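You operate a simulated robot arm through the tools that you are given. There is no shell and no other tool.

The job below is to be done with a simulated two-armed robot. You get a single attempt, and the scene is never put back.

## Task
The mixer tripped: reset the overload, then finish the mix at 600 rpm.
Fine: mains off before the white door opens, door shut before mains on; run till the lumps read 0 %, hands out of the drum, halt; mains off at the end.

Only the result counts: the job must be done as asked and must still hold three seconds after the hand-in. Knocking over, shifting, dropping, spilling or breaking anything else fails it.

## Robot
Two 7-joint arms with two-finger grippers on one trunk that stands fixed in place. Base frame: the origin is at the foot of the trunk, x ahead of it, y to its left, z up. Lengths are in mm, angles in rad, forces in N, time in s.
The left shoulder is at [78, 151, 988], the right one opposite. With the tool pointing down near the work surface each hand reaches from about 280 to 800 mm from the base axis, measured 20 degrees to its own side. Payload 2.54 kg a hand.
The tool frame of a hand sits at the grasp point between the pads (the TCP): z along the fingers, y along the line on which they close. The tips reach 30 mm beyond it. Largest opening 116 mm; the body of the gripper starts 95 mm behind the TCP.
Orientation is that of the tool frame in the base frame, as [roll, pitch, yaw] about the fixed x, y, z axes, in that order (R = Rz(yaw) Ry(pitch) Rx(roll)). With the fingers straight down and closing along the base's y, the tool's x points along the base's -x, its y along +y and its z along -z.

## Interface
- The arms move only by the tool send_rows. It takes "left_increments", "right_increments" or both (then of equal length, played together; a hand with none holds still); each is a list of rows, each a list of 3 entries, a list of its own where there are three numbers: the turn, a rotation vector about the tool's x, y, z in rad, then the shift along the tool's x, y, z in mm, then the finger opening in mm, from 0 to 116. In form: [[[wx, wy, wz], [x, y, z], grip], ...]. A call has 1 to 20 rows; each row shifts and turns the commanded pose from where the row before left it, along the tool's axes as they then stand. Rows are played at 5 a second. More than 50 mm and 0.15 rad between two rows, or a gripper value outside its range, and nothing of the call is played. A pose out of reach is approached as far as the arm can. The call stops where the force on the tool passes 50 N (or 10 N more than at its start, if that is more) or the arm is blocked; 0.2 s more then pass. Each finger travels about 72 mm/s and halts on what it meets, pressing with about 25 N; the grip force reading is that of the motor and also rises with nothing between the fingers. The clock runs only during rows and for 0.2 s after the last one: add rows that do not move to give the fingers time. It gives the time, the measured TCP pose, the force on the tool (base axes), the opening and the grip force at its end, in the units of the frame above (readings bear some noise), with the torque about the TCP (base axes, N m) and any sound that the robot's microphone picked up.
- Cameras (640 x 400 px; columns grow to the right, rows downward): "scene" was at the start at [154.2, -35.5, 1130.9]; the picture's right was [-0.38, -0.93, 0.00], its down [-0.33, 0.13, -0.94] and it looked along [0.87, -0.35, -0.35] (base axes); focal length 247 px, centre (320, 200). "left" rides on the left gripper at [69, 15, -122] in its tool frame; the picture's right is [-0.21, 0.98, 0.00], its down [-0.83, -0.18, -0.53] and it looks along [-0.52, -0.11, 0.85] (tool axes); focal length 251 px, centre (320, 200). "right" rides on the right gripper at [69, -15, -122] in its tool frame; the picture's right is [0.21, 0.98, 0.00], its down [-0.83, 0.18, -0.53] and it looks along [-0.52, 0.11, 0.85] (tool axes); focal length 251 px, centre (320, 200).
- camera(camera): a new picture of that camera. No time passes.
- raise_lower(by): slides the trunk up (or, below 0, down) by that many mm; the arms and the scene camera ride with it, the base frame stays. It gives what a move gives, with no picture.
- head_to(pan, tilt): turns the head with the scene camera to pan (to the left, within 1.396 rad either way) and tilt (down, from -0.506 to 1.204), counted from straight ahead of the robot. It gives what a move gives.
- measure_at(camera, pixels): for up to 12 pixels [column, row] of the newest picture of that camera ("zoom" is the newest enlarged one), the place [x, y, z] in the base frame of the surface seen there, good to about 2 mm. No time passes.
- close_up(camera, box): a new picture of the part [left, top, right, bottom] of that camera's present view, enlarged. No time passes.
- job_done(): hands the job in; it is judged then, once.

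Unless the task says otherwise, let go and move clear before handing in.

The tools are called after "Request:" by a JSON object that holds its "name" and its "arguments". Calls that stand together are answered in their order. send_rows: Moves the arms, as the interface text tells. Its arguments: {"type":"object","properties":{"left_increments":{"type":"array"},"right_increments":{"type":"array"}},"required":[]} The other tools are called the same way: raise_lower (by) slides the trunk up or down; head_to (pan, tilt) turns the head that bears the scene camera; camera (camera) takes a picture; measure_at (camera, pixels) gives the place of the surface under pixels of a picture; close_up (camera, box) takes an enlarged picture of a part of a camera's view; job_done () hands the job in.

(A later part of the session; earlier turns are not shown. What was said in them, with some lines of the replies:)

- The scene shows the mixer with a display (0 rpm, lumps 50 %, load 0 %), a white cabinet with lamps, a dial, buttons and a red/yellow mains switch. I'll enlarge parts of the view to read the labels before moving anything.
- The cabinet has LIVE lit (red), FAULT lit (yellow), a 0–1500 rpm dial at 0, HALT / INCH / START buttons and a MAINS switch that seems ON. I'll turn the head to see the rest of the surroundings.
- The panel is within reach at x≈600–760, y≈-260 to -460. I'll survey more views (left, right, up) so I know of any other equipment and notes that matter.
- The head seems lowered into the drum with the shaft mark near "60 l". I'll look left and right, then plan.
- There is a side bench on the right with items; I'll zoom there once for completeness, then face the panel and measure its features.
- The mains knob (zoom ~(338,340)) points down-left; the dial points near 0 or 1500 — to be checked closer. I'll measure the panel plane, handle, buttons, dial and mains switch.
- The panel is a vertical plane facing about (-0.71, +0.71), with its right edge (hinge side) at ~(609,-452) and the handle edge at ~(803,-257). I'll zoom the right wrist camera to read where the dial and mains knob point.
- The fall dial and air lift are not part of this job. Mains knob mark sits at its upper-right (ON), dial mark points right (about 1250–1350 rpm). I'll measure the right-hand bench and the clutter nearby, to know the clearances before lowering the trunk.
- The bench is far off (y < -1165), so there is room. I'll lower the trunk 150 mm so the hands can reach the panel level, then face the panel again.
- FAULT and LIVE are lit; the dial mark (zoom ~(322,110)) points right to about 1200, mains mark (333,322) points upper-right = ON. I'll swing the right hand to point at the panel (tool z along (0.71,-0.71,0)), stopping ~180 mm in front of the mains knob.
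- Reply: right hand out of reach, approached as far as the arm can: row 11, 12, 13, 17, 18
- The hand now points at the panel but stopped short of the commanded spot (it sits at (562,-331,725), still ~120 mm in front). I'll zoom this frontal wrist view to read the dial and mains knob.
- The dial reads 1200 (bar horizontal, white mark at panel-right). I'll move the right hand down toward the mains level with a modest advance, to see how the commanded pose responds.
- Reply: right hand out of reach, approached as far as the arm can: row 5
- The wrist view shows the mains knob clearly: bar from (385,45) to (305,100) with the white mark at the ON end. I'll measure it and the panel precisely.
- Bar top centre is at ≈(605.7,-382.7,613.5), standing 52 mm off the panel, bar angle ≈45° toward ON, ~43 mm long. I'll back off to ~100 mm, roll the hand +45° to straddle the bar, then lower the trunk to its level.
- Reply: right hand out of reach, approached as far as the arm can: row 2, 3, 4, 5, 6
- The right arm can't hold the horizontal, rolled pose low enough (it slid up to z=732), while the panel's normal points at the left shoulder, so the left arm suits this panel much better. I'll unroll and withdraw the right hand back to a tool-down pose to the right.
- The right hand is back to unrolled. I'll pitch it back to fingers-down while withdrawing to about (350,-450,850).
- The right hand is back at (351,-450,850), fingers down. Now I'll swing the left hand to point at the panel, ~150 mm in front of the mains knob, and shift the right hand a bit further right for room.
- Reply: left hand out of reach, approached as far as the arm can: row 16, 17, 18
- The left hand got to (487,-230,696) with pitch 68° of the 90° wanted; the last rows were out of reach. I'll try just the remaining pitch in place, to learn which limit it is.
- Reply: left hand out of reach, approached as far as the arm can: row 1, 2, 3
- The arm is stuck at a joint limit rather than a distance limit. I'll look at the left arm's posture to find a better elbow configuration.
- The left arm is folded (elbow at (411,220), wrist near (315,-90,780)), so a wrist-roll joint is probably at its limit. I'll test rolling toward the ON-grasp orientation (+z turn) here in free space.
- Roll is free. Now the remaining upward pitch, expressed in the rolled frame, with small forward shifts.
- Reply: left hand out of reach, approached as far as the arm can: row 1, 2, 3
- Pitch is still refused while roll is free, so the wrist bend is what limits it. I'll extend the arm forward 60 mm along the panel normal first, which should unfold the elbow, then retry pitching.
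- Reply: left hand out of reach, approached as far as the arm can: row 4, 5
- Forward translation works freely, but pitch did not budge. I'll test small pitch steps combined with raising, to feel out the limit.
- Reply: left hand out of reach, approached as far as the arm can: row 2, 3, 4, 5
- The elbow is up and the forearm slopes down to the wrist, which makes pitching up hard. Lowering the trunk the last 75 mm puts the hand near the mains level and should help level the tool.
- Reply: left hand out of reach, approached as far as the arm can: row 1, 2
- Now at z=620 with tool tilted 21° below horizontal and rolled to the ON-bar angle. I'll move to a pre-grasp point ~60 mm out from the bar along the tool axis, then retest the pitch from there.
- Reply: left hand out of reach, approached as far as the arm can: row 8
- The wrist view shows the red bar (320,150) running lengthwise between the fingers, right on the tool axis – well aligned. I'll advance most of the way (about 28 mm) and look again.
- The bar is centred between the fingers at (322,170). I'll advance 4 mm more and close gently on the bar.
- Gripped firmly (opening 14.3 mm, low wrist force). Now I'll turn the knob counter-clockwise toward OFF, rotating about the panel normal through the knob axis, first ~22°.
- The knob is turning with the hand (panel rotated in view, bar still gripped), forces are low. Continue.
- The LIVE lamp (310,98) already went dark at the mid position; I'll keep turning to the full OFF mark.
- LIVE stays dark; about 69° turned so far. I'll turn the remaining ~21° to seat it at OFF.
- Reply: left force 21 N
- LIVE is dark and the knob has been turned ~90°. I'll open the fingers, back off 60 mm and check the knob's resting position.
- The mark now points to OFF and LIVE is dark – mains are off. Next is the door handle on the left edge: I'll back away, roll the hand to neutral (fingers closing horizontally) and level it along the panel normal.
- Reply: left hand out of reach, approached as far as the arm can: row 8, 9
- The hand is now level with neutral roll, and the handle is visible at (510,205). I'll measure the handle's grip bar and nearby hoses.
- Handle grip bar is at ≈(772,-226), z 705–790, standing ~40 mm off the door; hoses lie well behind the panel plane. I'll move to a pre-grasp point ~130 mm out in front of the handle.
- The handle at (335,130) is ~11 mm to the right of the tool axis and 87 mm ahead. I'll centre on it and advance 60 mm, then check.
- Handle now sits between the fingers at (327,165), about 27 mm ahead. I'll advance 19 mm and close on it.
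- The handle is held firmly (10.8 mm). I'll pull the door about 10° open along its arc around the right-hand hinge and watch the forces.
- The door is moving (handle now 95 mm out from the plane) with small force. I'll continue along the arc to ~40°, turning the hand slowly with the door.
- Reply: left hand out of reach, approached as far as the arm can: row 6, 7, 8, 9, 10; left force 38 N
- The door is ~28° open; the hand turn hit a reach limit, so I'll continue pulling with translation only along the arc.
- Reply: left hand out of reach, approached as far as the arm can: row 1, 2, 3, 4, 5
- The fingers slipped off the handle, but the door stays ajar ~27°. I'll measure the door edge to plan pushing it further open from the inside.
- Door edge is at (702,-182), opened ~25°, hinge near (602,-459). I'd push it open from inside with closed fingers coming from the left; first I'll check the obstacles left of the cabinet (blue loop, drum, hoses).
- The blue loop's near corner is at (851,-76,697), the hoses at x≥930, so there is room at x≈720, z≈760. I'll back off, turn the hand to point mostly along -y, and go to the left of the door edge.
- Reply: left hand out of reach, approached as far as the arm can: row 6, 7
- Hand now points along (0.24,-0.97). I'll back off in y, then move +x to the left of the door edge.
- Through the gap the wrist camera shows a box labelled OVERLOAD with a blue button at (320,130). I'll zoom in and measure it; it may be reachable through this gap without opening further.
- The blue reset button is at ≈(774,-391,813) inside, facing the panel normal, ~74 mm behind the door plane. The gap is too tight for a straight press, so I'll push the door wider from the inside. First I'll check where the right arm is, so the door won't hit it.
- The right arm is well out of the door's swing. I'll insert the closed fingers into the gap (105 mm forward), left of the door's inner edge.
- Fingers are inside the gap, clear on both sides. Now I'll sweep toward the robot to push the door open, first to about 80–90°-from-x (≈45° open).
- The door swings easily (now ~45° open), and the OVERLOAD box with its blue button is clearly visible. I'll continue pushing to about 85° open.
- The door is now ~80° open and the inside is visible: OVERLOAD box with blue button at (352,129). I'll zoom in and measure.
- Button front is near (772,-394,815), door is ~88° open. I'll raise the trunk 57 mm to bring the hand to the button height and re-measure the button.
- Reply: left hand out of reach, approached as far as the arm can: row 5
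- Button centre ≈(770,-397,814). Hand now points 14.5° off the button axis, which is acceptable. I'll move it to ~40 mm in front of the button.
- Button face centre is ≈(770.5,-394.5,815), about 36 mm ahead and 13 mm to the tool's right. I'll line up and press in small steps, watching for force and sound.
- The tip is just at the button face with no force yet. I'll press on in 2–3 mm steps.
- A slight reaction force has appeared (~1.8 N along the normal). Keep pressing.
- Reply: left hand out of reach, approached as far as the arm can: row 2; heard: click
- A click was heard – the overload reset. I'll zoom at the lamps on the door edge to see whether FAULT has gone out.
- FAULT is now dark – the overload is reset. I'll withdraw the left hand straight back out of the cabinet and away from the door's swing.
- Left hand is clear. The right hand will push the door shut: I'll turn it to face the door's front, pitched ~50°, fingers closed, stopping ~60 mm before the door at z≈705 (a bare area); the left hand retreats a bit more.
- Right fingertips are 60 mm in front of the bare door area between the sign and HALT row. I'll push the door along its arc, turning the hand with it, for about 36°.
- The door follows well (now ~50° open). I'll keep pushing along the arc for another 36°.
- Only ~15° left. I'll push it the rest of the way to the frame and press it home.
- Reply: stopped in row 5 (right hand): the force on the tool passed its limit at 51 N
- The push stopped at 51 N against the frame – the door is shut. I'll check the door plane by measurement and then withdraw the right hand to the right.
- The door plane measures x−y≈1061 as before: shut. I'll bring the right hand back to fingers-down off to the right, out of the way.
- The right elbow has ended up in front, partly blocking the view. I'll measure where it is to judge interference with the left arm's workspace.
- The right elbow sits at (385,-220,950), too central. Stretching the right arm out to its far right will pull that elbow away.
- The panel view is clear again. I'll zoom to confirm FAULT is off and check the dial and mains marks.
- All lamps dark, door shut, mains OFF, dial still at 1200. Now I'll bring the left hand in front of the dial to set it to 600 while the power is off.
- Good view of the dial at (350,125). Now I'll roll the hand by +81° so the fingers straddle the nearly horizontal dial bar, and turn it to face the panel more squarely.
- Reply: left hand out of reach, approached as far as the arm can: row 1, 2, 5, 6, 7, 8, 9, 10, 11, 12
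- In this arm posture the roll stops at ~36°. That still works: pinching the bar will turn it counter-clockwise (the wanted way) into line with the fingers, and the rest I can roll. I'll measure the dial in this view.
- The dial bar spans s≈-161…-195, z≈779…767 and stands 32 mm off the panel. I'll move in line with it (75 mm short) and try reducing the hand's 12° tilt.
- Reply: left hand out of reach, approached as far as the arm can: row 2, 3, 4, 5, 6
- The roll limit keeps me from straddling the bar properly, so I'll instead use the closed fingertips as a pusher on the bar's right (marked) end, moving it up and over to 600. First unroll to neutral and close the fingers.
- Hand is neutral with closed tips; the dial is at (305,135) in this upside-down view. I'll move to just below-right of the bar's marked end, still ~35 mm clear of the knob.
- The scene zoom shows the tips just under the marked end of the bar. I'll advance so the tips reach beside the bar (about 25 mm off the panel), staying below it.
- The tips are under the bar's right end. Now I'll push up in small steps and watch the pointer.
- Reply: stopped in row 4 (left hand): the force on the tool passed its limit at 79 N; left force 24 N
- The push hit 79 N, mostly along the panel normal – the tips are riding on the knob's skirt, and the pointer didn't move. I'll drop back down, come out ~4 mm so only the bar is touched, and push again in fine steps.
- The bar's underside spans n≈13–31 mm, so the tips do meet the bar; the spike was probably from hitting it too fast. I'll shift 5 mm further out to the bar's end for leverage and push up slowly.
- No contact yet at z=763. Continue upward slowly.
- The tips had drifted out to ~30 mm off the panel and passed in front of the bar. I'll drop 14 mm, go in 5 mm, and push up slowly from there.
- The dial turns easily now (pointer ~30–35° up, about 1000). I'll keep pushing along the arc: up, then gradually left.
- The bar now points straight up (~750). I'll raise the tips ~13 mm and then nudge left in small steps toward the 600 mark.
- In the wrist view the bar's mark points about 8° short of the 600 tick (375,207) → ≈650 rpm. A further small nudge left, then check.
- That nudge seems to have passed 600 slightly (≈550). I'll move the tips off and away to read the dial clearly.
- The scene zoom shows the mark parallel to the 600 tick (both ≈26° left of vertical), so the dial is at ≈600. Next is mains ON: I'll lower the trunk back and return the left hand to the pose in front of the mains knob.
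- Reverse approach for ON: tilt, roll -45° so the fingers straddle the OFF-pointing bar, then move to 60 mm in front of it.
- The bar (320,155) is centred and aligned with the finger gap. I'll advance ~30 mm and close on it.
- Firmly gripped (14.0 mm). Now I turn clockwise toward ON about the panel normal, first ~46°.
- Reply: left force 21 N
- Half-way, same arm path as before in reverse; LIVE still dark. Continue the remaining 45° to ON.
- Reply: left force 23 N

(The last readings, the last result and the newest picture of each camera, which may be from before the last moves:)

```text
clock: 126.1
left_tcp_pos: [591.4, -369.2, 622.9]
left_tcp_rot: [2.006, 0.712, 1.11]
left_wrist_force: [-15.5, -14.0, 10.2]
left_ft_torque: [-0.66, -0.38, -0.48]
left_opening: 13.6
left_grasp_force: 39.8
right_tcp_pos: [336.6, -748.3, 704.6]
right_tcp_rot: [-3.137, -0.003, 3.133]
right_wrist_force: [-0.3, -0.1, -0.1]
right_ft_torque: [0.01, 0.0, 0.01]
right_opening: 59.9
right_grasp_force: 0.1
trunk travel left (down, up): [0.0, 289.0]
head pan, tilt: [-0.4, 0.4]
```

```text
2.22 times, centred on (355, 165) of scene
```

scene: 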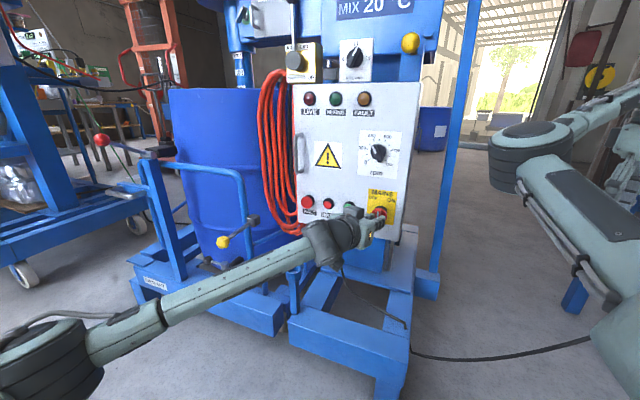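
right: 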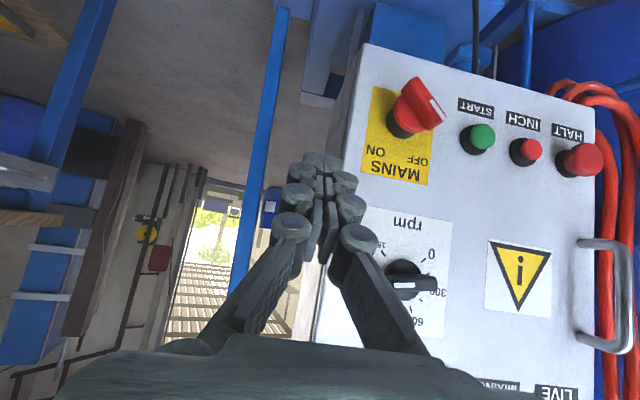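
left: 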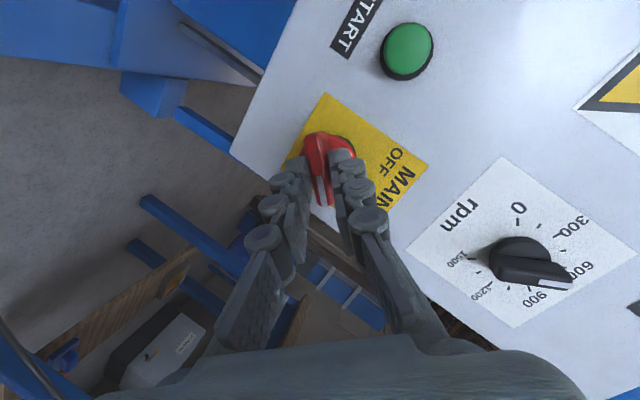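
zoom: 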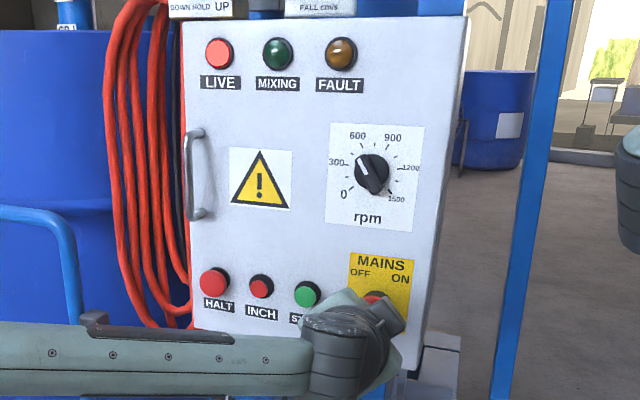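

LIVE is lit and FAULT stays dark: mains are on. I'll release the knob and back off, then close the fingers for pressing START.

Request:
{"name": "send_rows", "arguments": {"left_increments": [[[0, 0, 0], [0, 0, 0], 24], [[0, 0, 0], [0, 0, 0], 40], [[0, 0, 0], [0, 0, -5], 46], [[0, 0, 0], [0, 0, -15], 46], [[0, 0, 0], [0, 0, -20], 46], [[0, 0, 0], [0, 0, -20], 40], [[0, 0, 0], [0, 0, 0], 20], [[0, 0, 0], [0, 0, 0], 0], [[0, 0, 0], [0, 0, 0], 0]]}}

Request:
{"name": "camera", "arguments": {"camera": "left"}}

Request:
{"name": "close_up", "arguments": {"camera": "scene", "box": [280, 75, 430, 255]}}

```text
clock: 128.1
left_tcp_pos: [551.0, -328.3, 640.8]
left_tcp_rot: [2.009, 0.711, 1.12]
left_wrist_force: [0.2, -0.5, 0.1]
left_ft_torque: [0.04, 0.0, 0.02]
left_opening: 0.0
left_grasp_force: 25.4
right_tcp_pos: [337.3, -748.1, 703.7]
right_tcp_rot: [-3.138, -0.004, 3.134]
right_wrist_force: [-0.4, 0.0, -0.3]
right_ft_torque: [-0.02, -0.03, 0.01]
right_opening: 60.0
right_grasp_force: 0.0
trunk travel left (down, up): [0.0, 289.0]
head pan, tilt: [-0.4, 0.4]
```

```text
taken
```

left: 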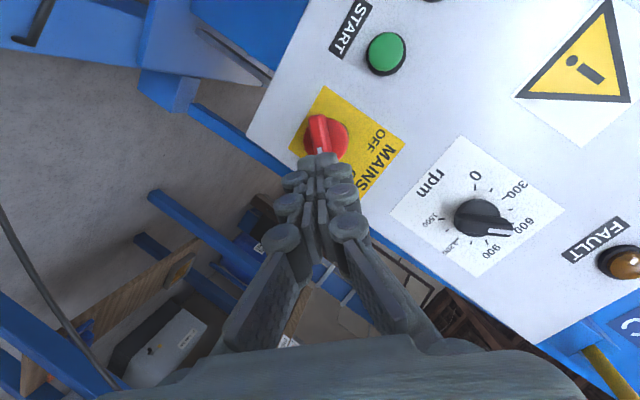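

```text
2.22 times, centred on (355, 165) of scene
```

zoom: 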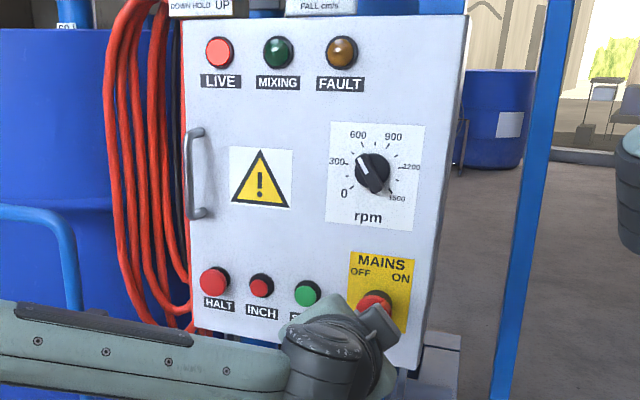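

Mains mark at ON, LIVE lit, FAULT dark. I'll tilt the head so both the display and panel are visible and bring the closed left fingertips to ~35 mm in front of START.

Request:
{"name": "head_to", "arguments": {"pan": -0.4, "tilt": 0.2}}

Request:
{"name": "send_rows", "arguments": {"left_increments": [[[0, 0, 0], [15.3, 22.8, 16.5], 0], [[0, 0, 0], [15.3, 22.8, 16.5], 0], [[0, 0, 0], [15.3, 22.8, 16.5], 0], [[0, 0, 0], [0, 0, 0], 0]]}}

Request:
{"name": "camera", "arguments": {"camera": "left"}}

Request:
{"name": "camera", "arguments": {"camera": "scene"}}

```text
clock: 128.8
left_tcp_pos: [551.6, -330.4, 640.2]
left_tcp_rot: [2.009, 0.714, 1.121]
left_wrist_force: [-0.2, 0.6, 0.0]
left_ft_torque: [-0.02, 0.01, 0.01]
left_opening: 0.1
left_grasp_force: 24.6
right_tcp_pos: [336.7, -747.1, 703.7]
right_tcp_rot: [-3.139, -0.007, 3.134]
right_wrist_force: [0.5, 0.5, -0.1]
right_ft_torque: [0.03, 0.04, -0.01]
right_opening: 60.0
right_grasp_force: 0.0
trunk travel left (down, up): [0.0, 289.0]
head pan, tilt: [-0.4, 0.201]
```

```text
clock: 129.8
left_tcp_pos: [646.3, -305.8, 642.3]
left_tcp_rot: [2.01, 0.712, 1.12]
left_wrist_force: [-0.3, 0.0, -0.2]
left_ft_torque: [0.02, 0.0, 0.01]
left_opening: 0.0
left_grasp_force: 25.2
right_tcp_pos: [336.9, -747.4, 703.8]
right_tcp_rot: [-3.137, -0.005, 3.134]
right_wrist_force: [-0.2, -0.3, -0.6]
right_ft_torque: [-0.02, 0.0, 0.04]
right_opening: 59.9
right_grasp_force: 0.0
trunk travel left (down, up): [0.0, 289.0]
head pan, tilt: [-0.4, 0.201]
```

```text
taken
```

left: 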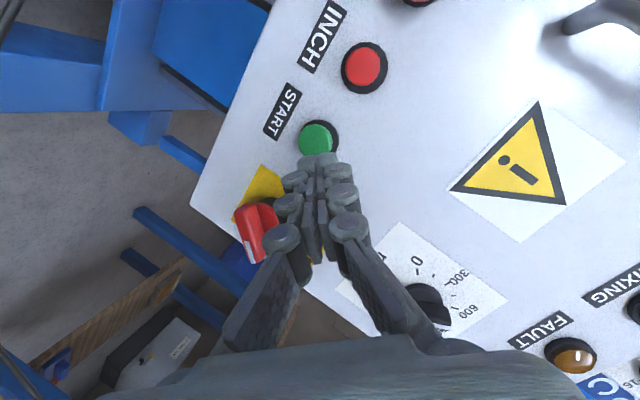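

```text
taken
```

scene: 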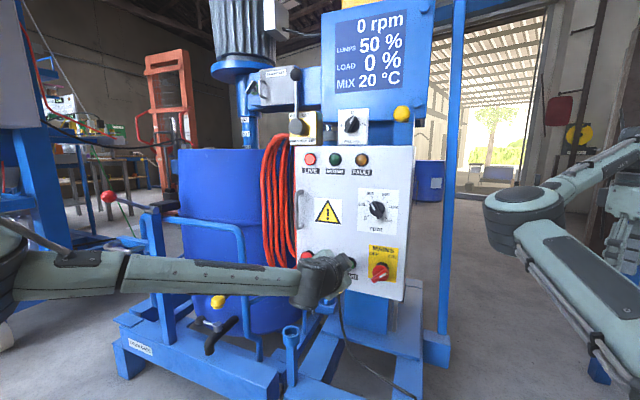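

Request:
{"name": "measure_at", "arguments": {"camera": "left", "pixels": [[312, 138], [318, 130], [322, 145], [310, 147], [365, 66], [255, 225], [250, 245]]}}

```text
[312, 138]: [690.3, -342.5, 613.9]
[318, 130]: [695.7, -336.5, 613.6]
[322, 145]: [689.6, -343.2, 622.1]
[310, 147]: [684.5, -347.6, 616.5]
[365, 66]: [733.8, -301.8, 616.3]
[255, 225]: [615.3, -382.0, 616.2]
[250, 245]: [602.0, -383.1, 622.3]
```

START's face centre is (690,-342.5,616.5), about 32 mm ahead. I'll line up, approach, and press it in 2 mm steps.

Request:
{"name": "send_rows", "arguments": {"left_increments": [[[0, 0, 0], [3.1, -1.3, 12], 0], [[0, 0, 0], [3.1, -1.3, 14], 0], [[0, 0, 0], [-0.5, 0.4, 1.9], 0], [[0, 0, 0], [-0.5, 0.4, 1.9], 0], [[0, 0, 0], [-0.5, 0.4, 1.9], 0], [[0, 0, 0], [-0.5, 0.4, 1.9], 0], [[0, 0, 0], [-0.5, 0.4, 1.9], 0]]}}

Request:
{"name": "camera", "arguments": {"camera": "scene"}}

Request:
{"name": "camera", "arguments": {"camera": "left"}}

```text
clock: 131.4
left_tcp_pos: [670.3, -326.0, 627.3]
left_tcp_rot: [2.009, 0.714, 1.118]
left_wrist_force: [-0.8, 0.6, 0.0]
left_ft_torque: [0.01, -0.03, 0.02]
left_opening: 0.0
left_grasp_force: 25.1
right_tcp_pos: [337.0, -747.6, 704.5]
right_tcp_rot: [-3.138, -0.003, 3.134]
right_wrist_force: [-0.5, -0.7, -0.3]
right_ft_torque: [0.01, 0.0, 0.01]
right_opening: 59.9
right_grasp_force: 0.0
trunk travel left (down, up): [0.0, 289.0]
head pan, tilt: [-0.4, 0.201]
```

```text
taken
```

scene: 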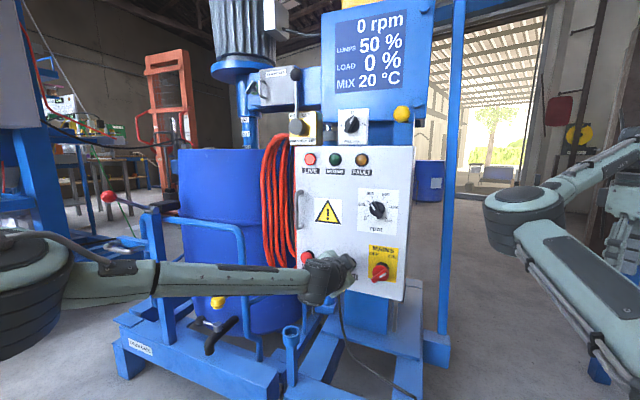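

```text
taken
```

left: 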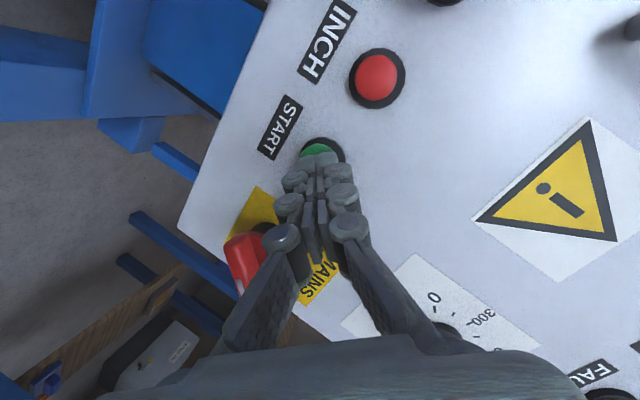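

The tips are on the green button with only slight force; press a few millimetres more.

Request:
{"name": "send_rows", "arguments": {"left_increments": [[[0, 0, 0], [-0.5, 0.4, 1.9], 0], [[0, 0, 0], [-0.5, 0.4, 1.9], 0], [[0, 0, 0], [-0.5, 0.4, 1.9], 0]]}}

Request:
{"name": "camera", "arguments": {"camera": "scene"}}

```text
clock: 132.2
left_tcp_pos: [674.4, -331.1, 626.7]
left_tcp_rot: [2.009, 0.712, 1.121]
left_wrist_force: [-7.7, 7.8, 2.8]
left_ft_torque: [-0.07, -0.02, 0.01]
left_opening: 0.0
left_grasp_force: 24.7
right_tcp_pos: [337.7, -746.2, 704.5]
right_tcp_rot: [-3.138, -0.003, 3.134]
right_wrist_force: [0.0, 0.2, -0.1]
right_ft_torque: [-0.01, 0.05, 0.0]
right_opening: 60.1
right_grasp_force: 0.1
trunk travel left (down, up): [0.0, 289.0]
head pan, tilt: [-0.4, 0.201]
heard: click
```

```text
taken
```

scene: 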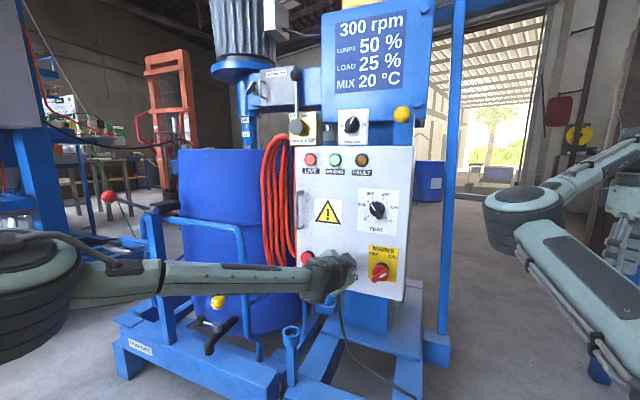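

Click heard: the mixer started (display 300 rpm and ramping, load 25 %, MIXING lit). I'll back off the button and read the rpm.

Request:
{"name": "send_rows", "arguments": {"left_increments": [[[0, 0, 0], [0.5, -0.4, -4], 0], [[0, 0, 0], [0, 0, -12], 0], [[0, 0, 0], [0, 0, -15], 0], [[0, 0, 0], [0, 0, -15], 0]]}}

Request:
{"name": "close_up", "arguments": {"camera": "scene", "box": [280, 0, 440, 260]}}

```text
clock: 133.2
left_tcp_pos: [642.1, -301.0, 640.6]
left_tcp_rot: [2.011, 0.714, 1.12]
left_wrist_force: [-0.5, -0.3, 0.3]
left_ft_torque: [-0.01, -0.01, -0.05]
left_opening: 0.1
left_grasp_force: 24.8
right_tcp_pos: [337.7, -748.3, 704.1]
right_tcp_rot: [-3.138, -0.004, 3.134]
right_wrist_force: [0.5, 0.0, -0.4]
right_ft_torque: [-0.03, -0.02, -0.01]
right_opening: 60.0
right_grasp_force: 0.0
trunk travel left (down, up): [0.0, 289.0]
head pan, tilt: [-0.4, 0.201]
```

```text
1.54 times, centred on (360, 130) of scene
```

zoom: 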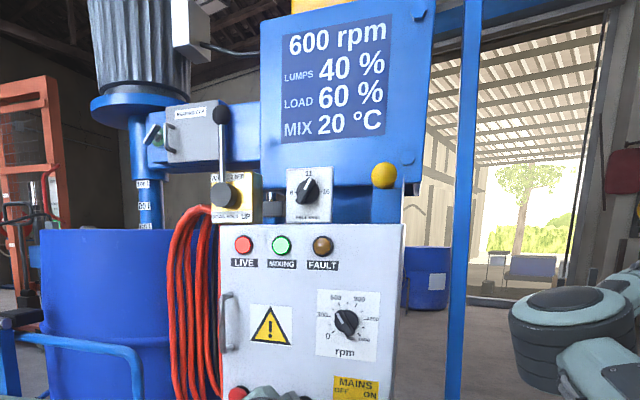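

Running at exactly 600 rpm, lumps already 40 % and falling. I'll move the left fingertips in front of HALT while it mixes.

Request:
{"name": "send_rows", "arguments": {"left_increments": [[[0, 0, 0], [27.1, 26.1, 0.4], 0], [[0, 0, 0], [27.1, 26.1, 0.4], 0], [[0, 0, 0], [27.1, 26.1, 0.4], 0]]}}

Request:
{"name": "camera", "arguments": {"camera": "left"}}

Request:
{"name": "close_up", "arguments": {"camera": "scene", "box": [280, 0, 440, 260]}}

```text
clock: 134.0
left_tcp_pos: [719.4, -219.2, 641.5]
left_tcp_rot: [2.012, 0.711, 1.12]
left_wrist_force: [-0.2, -0.1, 0.2]
left_ft_torque: [0.01, -0.01, 0.01]
left_opening: 0.0
left_grasp_force: 25.2
right_tcp_pos: [336.3, -747.9, 704.2]
right_tcp_rot: [-3.138, -0.003, 3.136]
right_wrist_force: [0.0, -0.7, -1.1]
right_ft_torque: [-0.04, -0.01, 0.02]
right_opening: 60.0
right_grasp_force: 0.1
trunk travel left (down, up): [0.0, 289.0]
head pan, tilt: [-0.4, 0.201]
```

```text
taken
```

left: 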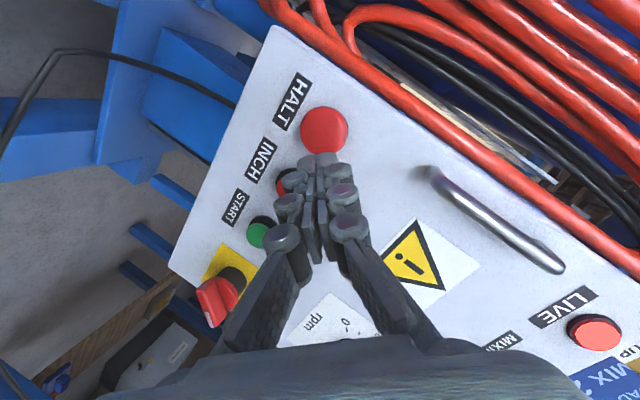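

```text
1.54 times, centred on (360, 130) of scene
```

zoom: 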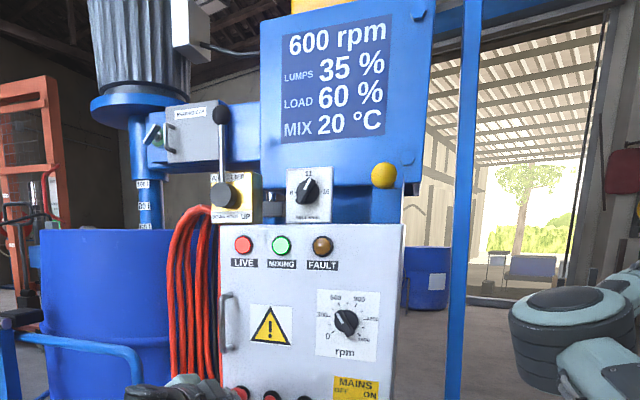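

Lumps at 35 % and falling ~6 %/s. HALT sits at (323,130); I'll measure it while waiting and let a few seconds pass.

Request:
{"name": "measure_at", "arguments": {"camera": "left", "pixels": [[323, 130], [315, 120], [332, 140], [318, 142], [335, 122]]}}

Request:
{"name": "send_rows", "arguments": {"left_increments": [[[0, 0, 0], [0, 0, 0], 0], [[0, 0, 0], [0, 0, 0], 0], [[0, 0, 0], [0, 0, 0], 0], [[0, 0, 0], [0, 0, 0], 0], [[0, 0, 0], [0, 0, 0], 0], [[0, 0, 0], [0, 0, 0], 0], [[0, 0, 0], [0, 0, 0], 0], [[0, 0, 0], [0, 0, 0], 0], [[0, 0, 0], [0, 0, 0], 0], [[0, 0, 0], [0, 0, 0], 0], [[0, 0, 0], [0, 0, 0], 0], [[0, 0, 0], [0, 0, 0], 0], [[0, 0, 0], [0, 0, 0], 0], [[0, 0, 0], [0, 0, 0], 0], [[0, 0, 0], [0, 0, 0], 0]]}}

Request:
{"name": "close_up", "arguments": {"camera": "scene", "box": [280, 0, 440, 260]}}

```text
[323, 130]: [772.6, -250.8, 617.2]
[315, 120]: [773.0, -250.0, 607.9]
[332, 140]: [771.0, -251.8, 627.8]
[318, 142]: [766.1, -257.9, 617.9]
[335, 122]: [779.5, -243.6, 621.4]
```

```text
clock: 137.2
left_tcp_pos: [720.2, -218.6, 641.8]
left_tcp_rot: [2.009, 0.714, 1.121]
left_wrist_force: [-0.2, 0.0, -0.2]
left_ft_torque: [0.01, 0.01, -0.03]
left_opening: 0.1
left_grasp_force: 24.5
right_tcp_pos: [337.6, -747.7, 704.3]
right_tcp_rot: [-3.137, -0.006, 3.134]
right_wrist_force: [0.4, 0.3, -0.6]
right_ft_torque: [0.01, 0.0, -0.02]
right_opening: 60.0
right_grasp_force: 0.0
trunk travel left (down, up): [0.0, 289.0]
head pan, tilt: [-0.4, 0.201]
```

```text
1.54 times, centred on (360, 130) of scene
```

zoom: 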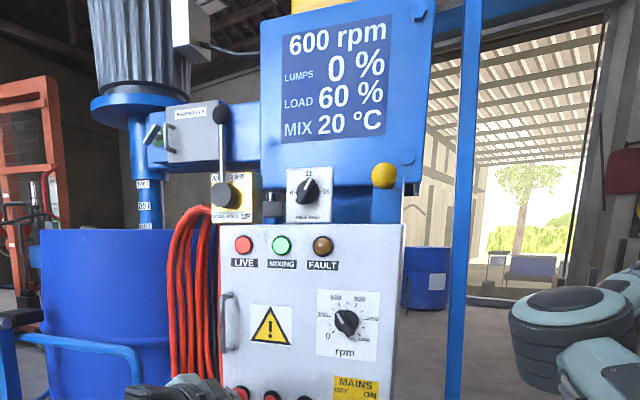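

Lumps read 0 % at 600 rpm. Pressing HALT now.

Request:
{"name": "send_rows", "arguments": {"left_increments": [[[0, 0, 0], [3.5, 1.7, 9], 0], [[0, 0, 0], [3.6, 1.7, 9], 0], [[0, 0, 0], [3.6, 1.6, 9], 0], [[0, 0, 0], [-0.5, 0.4, 2], 0], [[0, 0, 0], [-0.5, 0.4, 2], 0], [[0, 0, 0], [-0.5, 0.4, 2], 0], [[0, 0, 0], [-0.5, 0.4, 2], 0], [[0, 0, 0], [-0.5, 0.4, 2], 0], [[0, 0, 0], [-0.5, 0.4, 2], 0], [[0, 0, 0], [-0.5, 0.4, 2], 0], [[0, 0, 0], [-0.5, 0.4, 2], 0]]}}

Request:
{"name": "close_up", "arguments": {"camera": "scene", "box": [280, 0, 440, 260]}}

Request:
{"name": "camera", "arguments": {"camera": "left"}}

```text
clock: 139.6
left_tcp_pos: [757.1, -239.5, 629.2]
left_tcp_rot: [2.008, 0.714, 1.121]
left_wrist_force: [-14.9, 12.4, 1.8]
left_ft_torque: [-0.1, -0.06, -0.06]
left_opening: 0.0
left_grasp_force: 25.1
right_tcp_pos: [337.6, -747.0, 704.7]
right_tcp_rot: [-3.138, -0.003, 3.134]
right_wrist_force: [-0.7, -0.7, -0.6]
right_ft_torque: [0.02, 0.0, -0.01]
right_opening: 60.0
right_grasp_force: 0.1
trunk travel left (down, up): [0.0, 289.0]
head pan, tilt: [-0.4, 0.201]
heard: click
```

```text
1.54 times, centred on (360, 130) of scene
```

zoom: 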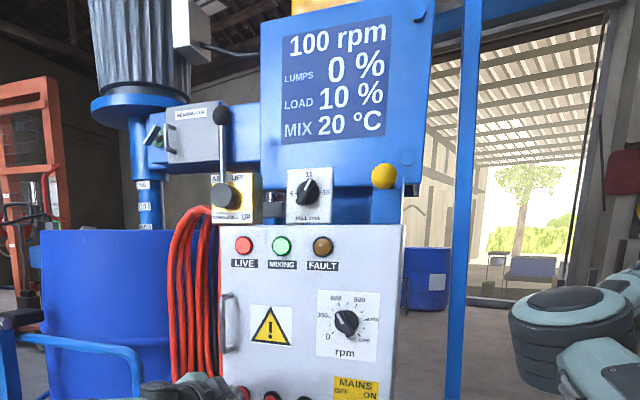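

```text
taken
```

left: 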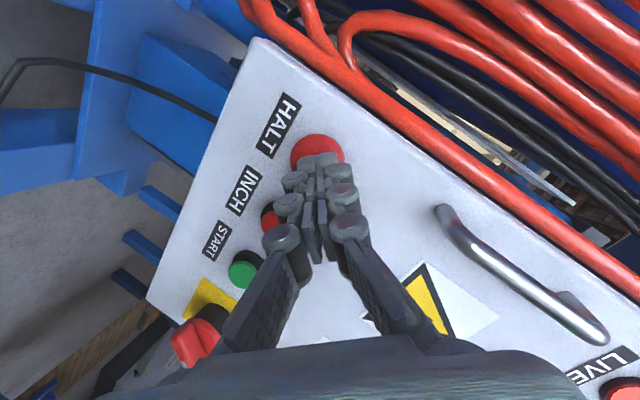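

Click heard; the speed is dropping (100 rpm and falling). I'll release HALT, back away and move to the mains knob with fingers opening.

Request:
{"name": "send_rows", "arguments": {"left_increments": [[[0, 0, 0], [0.5, -0.4, -5], 0], [[0, 0, 0], [0, 0, -20], 0], [[0, 0, 0], [0, 0, -20], 0], [[0, 0, 0], [-23.3, -25.4, -2.6], 0], [[0, 0, 0], [-23.3, -25.4, -2.6], 0], [[0, 0, 0], [-23.3, -25.4, -2.6], 0], [[0, 0, 0], [-23.3, -25.4, -2.6], 10], [[0, 0, 0], [-23.3, -25.4, -2.6], 24], [[0, 0, 0], [-23.3, -25.4, -2.6], 38], [[0, 0, 0], [0, 0, 0], 46]]}}

Request:
{"name": "close_up", "arguments": {"camera": "scene", "box": [280, 0, 440, 260]}}

Request:
{"name": "camera", "arguments": {"camera": "left"}}

```text
clock: 141.8
left_tcp_pos: [571.1, -348.9, 635.2]
left_tcp_rot: [2.011, 0.714, 1.12]
left_wrist_force: [-0.5, 0.3, -0.5]
left_ft_torque: [0.05, 0.01, 0.01]
left_opening: 46.0
left_grasp_force: 0.0
right_tcp_pos: [336.7, -746.7, 704.1]
right_tcp_rot: [-3.137, -0.006, 3.136]
right_wrist_force: [-0.1, -0.3, 0.3]
right_ft_torque: [-0.03, 0.02, 0.01]
right_opening: 60.1
right_grasp_force: 0.0
trunk travel left (down, up): [0.0, 289.0]
head pan, tilt: [-0.4, 0.201]
```

```text
1.54 times, centred on (360, 130) of scene
```

zoom: 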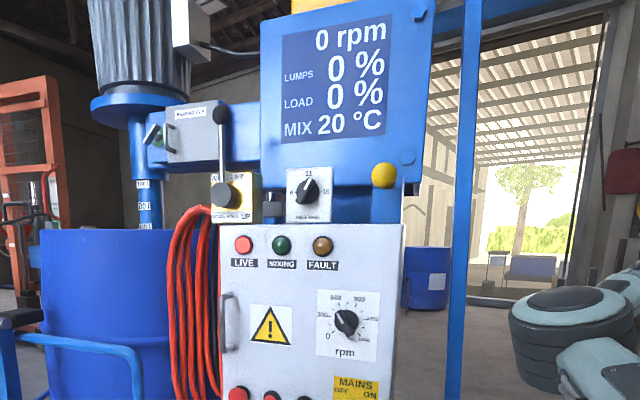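

```text
taken
```

left: 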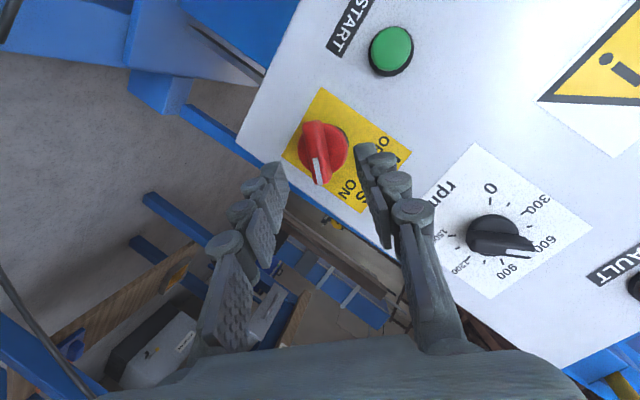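

The mixer stands still: 0 rpm, lumps 0 %, MIXING dark. Final step – mains off: same grip as the first time; bar is centred at (322,153).

Request:
{"name": "send_rows", "arguments": {"left_increments": [[[0, 0, 0], [0.5, -0.4, 7], 46], [[0, 0, 0], [0.5, -0.4, 7], 46], [[0, 0, 0], [0.5, -0.4, 7], 46], [[0, 0, 0], [0.4, -0.3, 7], 44], [[0, 0, 0], [0, 0, 4], 44], [[0, 0, 0], [0, 0, 0], 34], [[0, 0, 0], [0, 0, 0], 24], [[0, 0, 0], [0, 0, 0], 16], [[0, 0, 0], [0, 0, 0], 8], [[0, 0, 0], [0, 0, 0], 8]]}}

Request:
{"name": "camera", "arguments": {"camera": "left"}}

```text
clock: 144.0
left_tcp_pos: [594.1, -369.7, 620.9]
left_tcp_rot: [2.012, 0.715, 1.121]
left_wrist_force: [-3.8, -1.6, -4.3]
left_ft_torque: [-0.16, -0.11, 0.2]
left_opening: 14.2
left_grasp_force: 40.2
right_tcp_pos: [337.9, -747.2, 703.1]
right_tcp_rot: [-3.138, -0.004, 3.135]
right_wrist_force: [-0.3, 0.1, -0.5]
right_ft_torque: [0.01, -0.02, 0.0]
right_opening: 60.0
right_grasp_force: 0.1
trunk travel left (down, up): [0.0, 289.0]
head pan, tilt: [-0.4, 0.201]
```

```text
taken
```

left: 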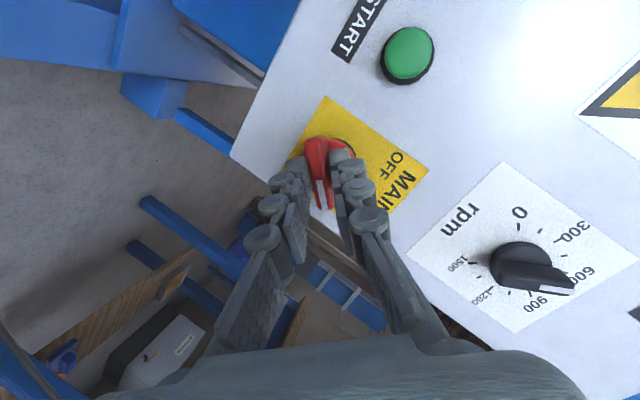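

Gripped at 14.2 mm. Turning counter-clockwise to OFF with the same motion as before.

Request:
{"name": "send_rows", "arguments": {"left_increments": [[[0.0224, -0.0221, -0.0949], [0.65, 0.55, 0.03], 8], [[0.0224, -0.0221, -0.0949], [0.65, 0.55, 0.03], 8], [[0.0224, -0.0221, -0.0949], [0.65, 0.55, 0.03], 8], [[0.0224, -0.0221, -0.0949], [0.65, 0.55, 0.03], 8], [[0.0224, -0.0221, -0.0949], [0.65, 0.55, 0.03], 8], [[0.0224, -0.0221, -0.0949], [0.65, 0.55, 0.03], 8], [[0.0224, -0.0221, -0.0949], [0.65, 0.55, 0.03], 8], [[0.0224, -0.0221, -0.0949], [0.65, 0.55, 0.03], 8]]}}

Request:
{"name": "close_up", "arguments": {"camera": "scene", "box": [280, 0, 440, 310]}}

```text
clock: 145.8
left_tcp_pos: [595.7, -365.6, 617.0]
left_tcp_rot: [-3.047, 1.336, 2.248]
left_wrist_force: [-14.2, -17.2, -9.0]
left_ft_torque: [0.3, 0.31, -0.15]
left_opening: 14.0
left_grasp_force: 40.1
right_tcp_pos: [337.5, -748.2, 702.8]
right_tcp_rot: [-3.139, -0.007, 3.135]
right_wrist_force: [-1.1, 0.2, 0.6]
right_ft_torque: [-0.02, -0.01, -0.02]
right_opening: 59.7
right_grasp_force: 0.0
trunk travel left (down, up): [0.0, 289.0]
head pan, tilt: [-0.4, 0.201]
```

```text
1.29 times, centred on (360, 155) of scene
```

zoom: 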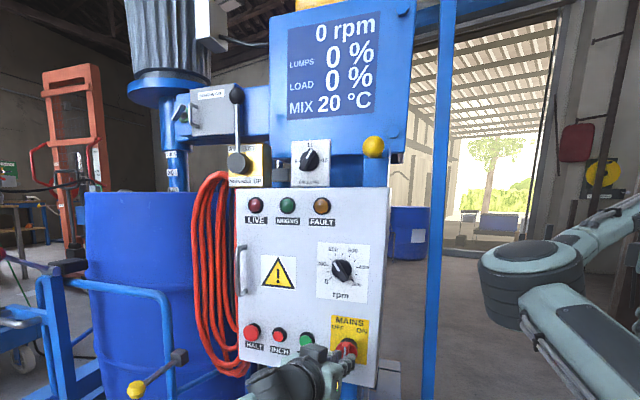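

LIVE is already dark; I'll finish the turn to the OFF mark.

Request:
{"name": "send_rows", "arguments": {"left_increments": [[[0.0224, -0.0221, -0.0949], [0.65, 0.55, 0.03], 8], [[0.0224, -0.0221, -0.0949], [0.65, 0.55, 0.03], 8], [[0.0224, -0.0221, -0.0949], [0.65, 0.55, 0.03], 8], [[0.0224, -0.0221, -0.0949], [0.65, 0.55, 0.03], 8], [[0.0224, -0.0221, -0.0949], [0.65, 0.55, 0.03], 8], [[0.0224, -0.0221, -0.0949], [0.65, 0.55, 0.03], 8], [[0.0224, -0.0221, -0.0949], [0.65, 0.55, 0.03], 8], [[0.0157, -0.0155, -0.0664], [0.4, 0.4, 0.02], 8]]}}

Request:
{"name": "camera", "arguments": {"camera": "left"}}

```text
clock: 147.6
left_tcp_pos: [595.8, -364.5, 614.6]
left_tcp_rot: [-1.59, 0.805, -2.67]
left_wrist_force: [-18.5, -21.8, -0.8]
left_ft_torque: [0.21, 0.13, -0.34]
left_opening: 13.9
left_grasp_force: 40.3
right_tcp_pos: [336.8, -748.4, 703.1]
right_tcp_rot: [-3.139, -0.004, 3.136]
right_wrist_force: [0.2, -0.4, -0.7]
right_ft_torque: [0.0, 0.0, -0.02]
right_opening: 60.1
right_grasp_force: 0.1
trunk travel left (down, up): [0.0, 289.0]
head pan, tilt: [-0.4, 0.201]
```

```text
taken
```

left: 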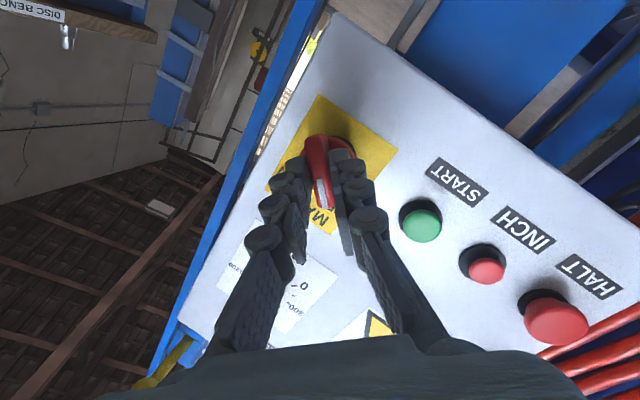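

The knob has been turned the full ~90° to OFF. I'll open the fingers, back off along the tool axis and verify the result.

Request:
{"name": "send_rows", "arguments": {"left_increments": [[[0, 0, 0], [0, 0, 0], 24], [[0, 0, 0], [0, 0, 0], 40], [[0, 0, 0], [0, 0, -5], 44], [[0, 0, 0], [0, 0, -15], 44], [[0, 0, 0], [0, 0, -20], 44], [[0, 0, 0], [0, 0, -25], 44], [[0, 0, 0], [0, 0, -30], 44], [[0, 0, 0], [0, 0, -30], 44], [[0, 0, 0], [0, 0, -30], 44]]}}

Request:
{"name": "camera", "arguments": {"camera": "left"}}

Request:
{"name": "camera", "arguments": {"camera": "scene"}}

Request:
{"name": "close_up", "arguments": {"camera": "scene", "box": [280, 130, 420, 310]}}

```text
clock: 149.6
left_tcp_pos: [524.8, -224.8, 616.2]
left_tcp_rot: [-1.591, 0.803, -2.663]
left_wrist_force: [0.5, -0.3, 0.2]
left_ft_torque: [0.0, 0.03, 0.0]
left_opening: 43.8
left_grasp_force: 0.1
right_tcp_pos: [337.0, -747.3, 702.3]
right_tcp_rot: [-3.138, -0.005, 3.135]
right_wrist_force: [-0.4, -0.2, -0.9]
right_ft_torque: [-0.01, 0.03, 0.0]
right_opening: 60.2
right_grasp_force: 0.1
trunk travel left (down, up): [0.0, 289.0]
head pan, tilt: [-0.4, 0.201]
```

```text
taken
```

left: 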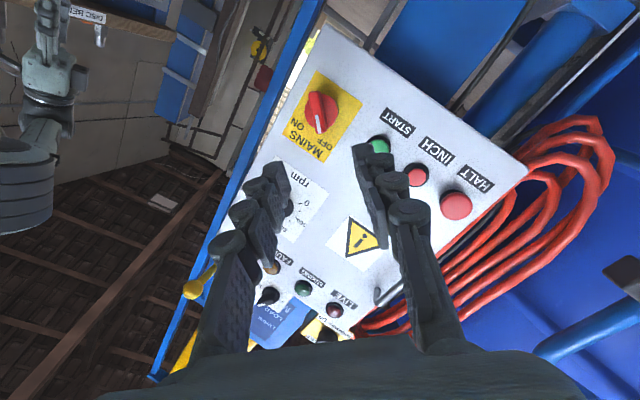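

```text
taken
```

scene: 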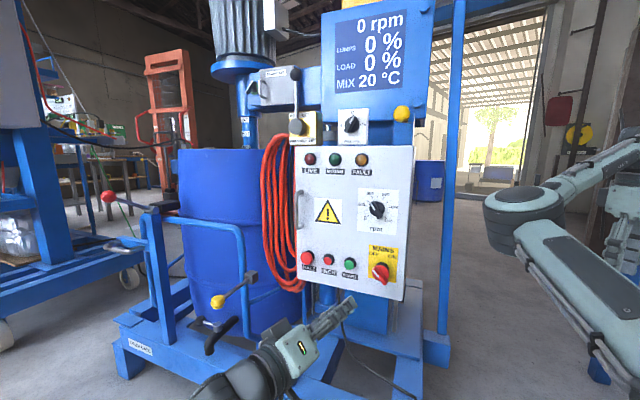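

```text
2.22 times, centred on (350, 220) of scene
```

zoom: 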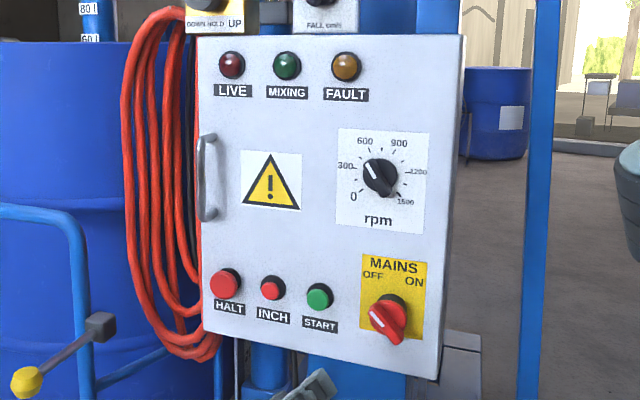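

Everything reads as wanted: mains mark at OFF, all three lamps dark, display 0 rpm and lumps 0 %. One last measurement confirms the door is flush before handing in.

Request:
{"name": "measure_at", "arguments": {"camera": "scene", "pixels": [[302, 160], [405, 160], [345, 180], [335, 235], [400, 290]]}}

Request:
{"name": "close_up", "arguments": {"camera": "scene", "box": [340, 230, 410, 300]}}

```text
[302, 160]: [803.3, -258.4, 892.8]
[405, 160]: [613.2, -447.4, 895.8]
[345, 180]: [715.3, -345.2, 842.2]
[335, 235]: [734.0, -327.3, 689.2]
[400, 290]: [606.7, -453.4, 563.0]
```

```text
5.71 times, centred on (375, 265) of scene
```

zoom: 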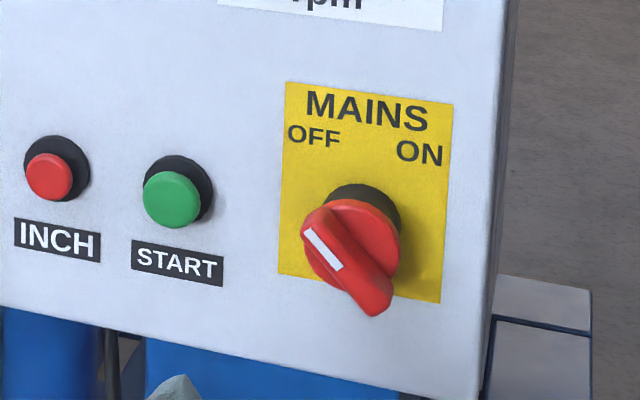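

The door plane measures x−y ≈ 1060–1062 everywhere (shut), the mains mark points to OFF, the mixer is stopped with lumps 0 %, and both hands are clear. Handing in.

Request:
{"name": "job_done", "arguments": {}}

```text
The job is handed in.
```

The overload is reset and the mix is finished at 600 rpm. The job has been handed in.

- **Overload:** I turned the mains off, opened the white door and pressed the blue reset button. It clicked and the FAULT lamp went out. I shut the door before turning the mains back on.
- **Mix:** The speed dial was at 1200, so I set it to 600 while the power was off. The display read 600 rpm, with load at 60 % from the first 600 rpm reading on. I let it run until the lumps read 0 %, then pressed HALT. No hand went into the drum.
- **At hand-in:** The mixer showed 0 rpm and lumps 0 %. The mains knob pointed to OFF, all three lamps were dark and the door was shut flush. Both hands were clear of the panel.

The arm pressed harder than its 50 N limit twice and stopped each time. It reached 51 N when the door met its frame, and 79 N against the speed dial on my first try at turning it. I saw no damage, and the dial turned freely afterwards.
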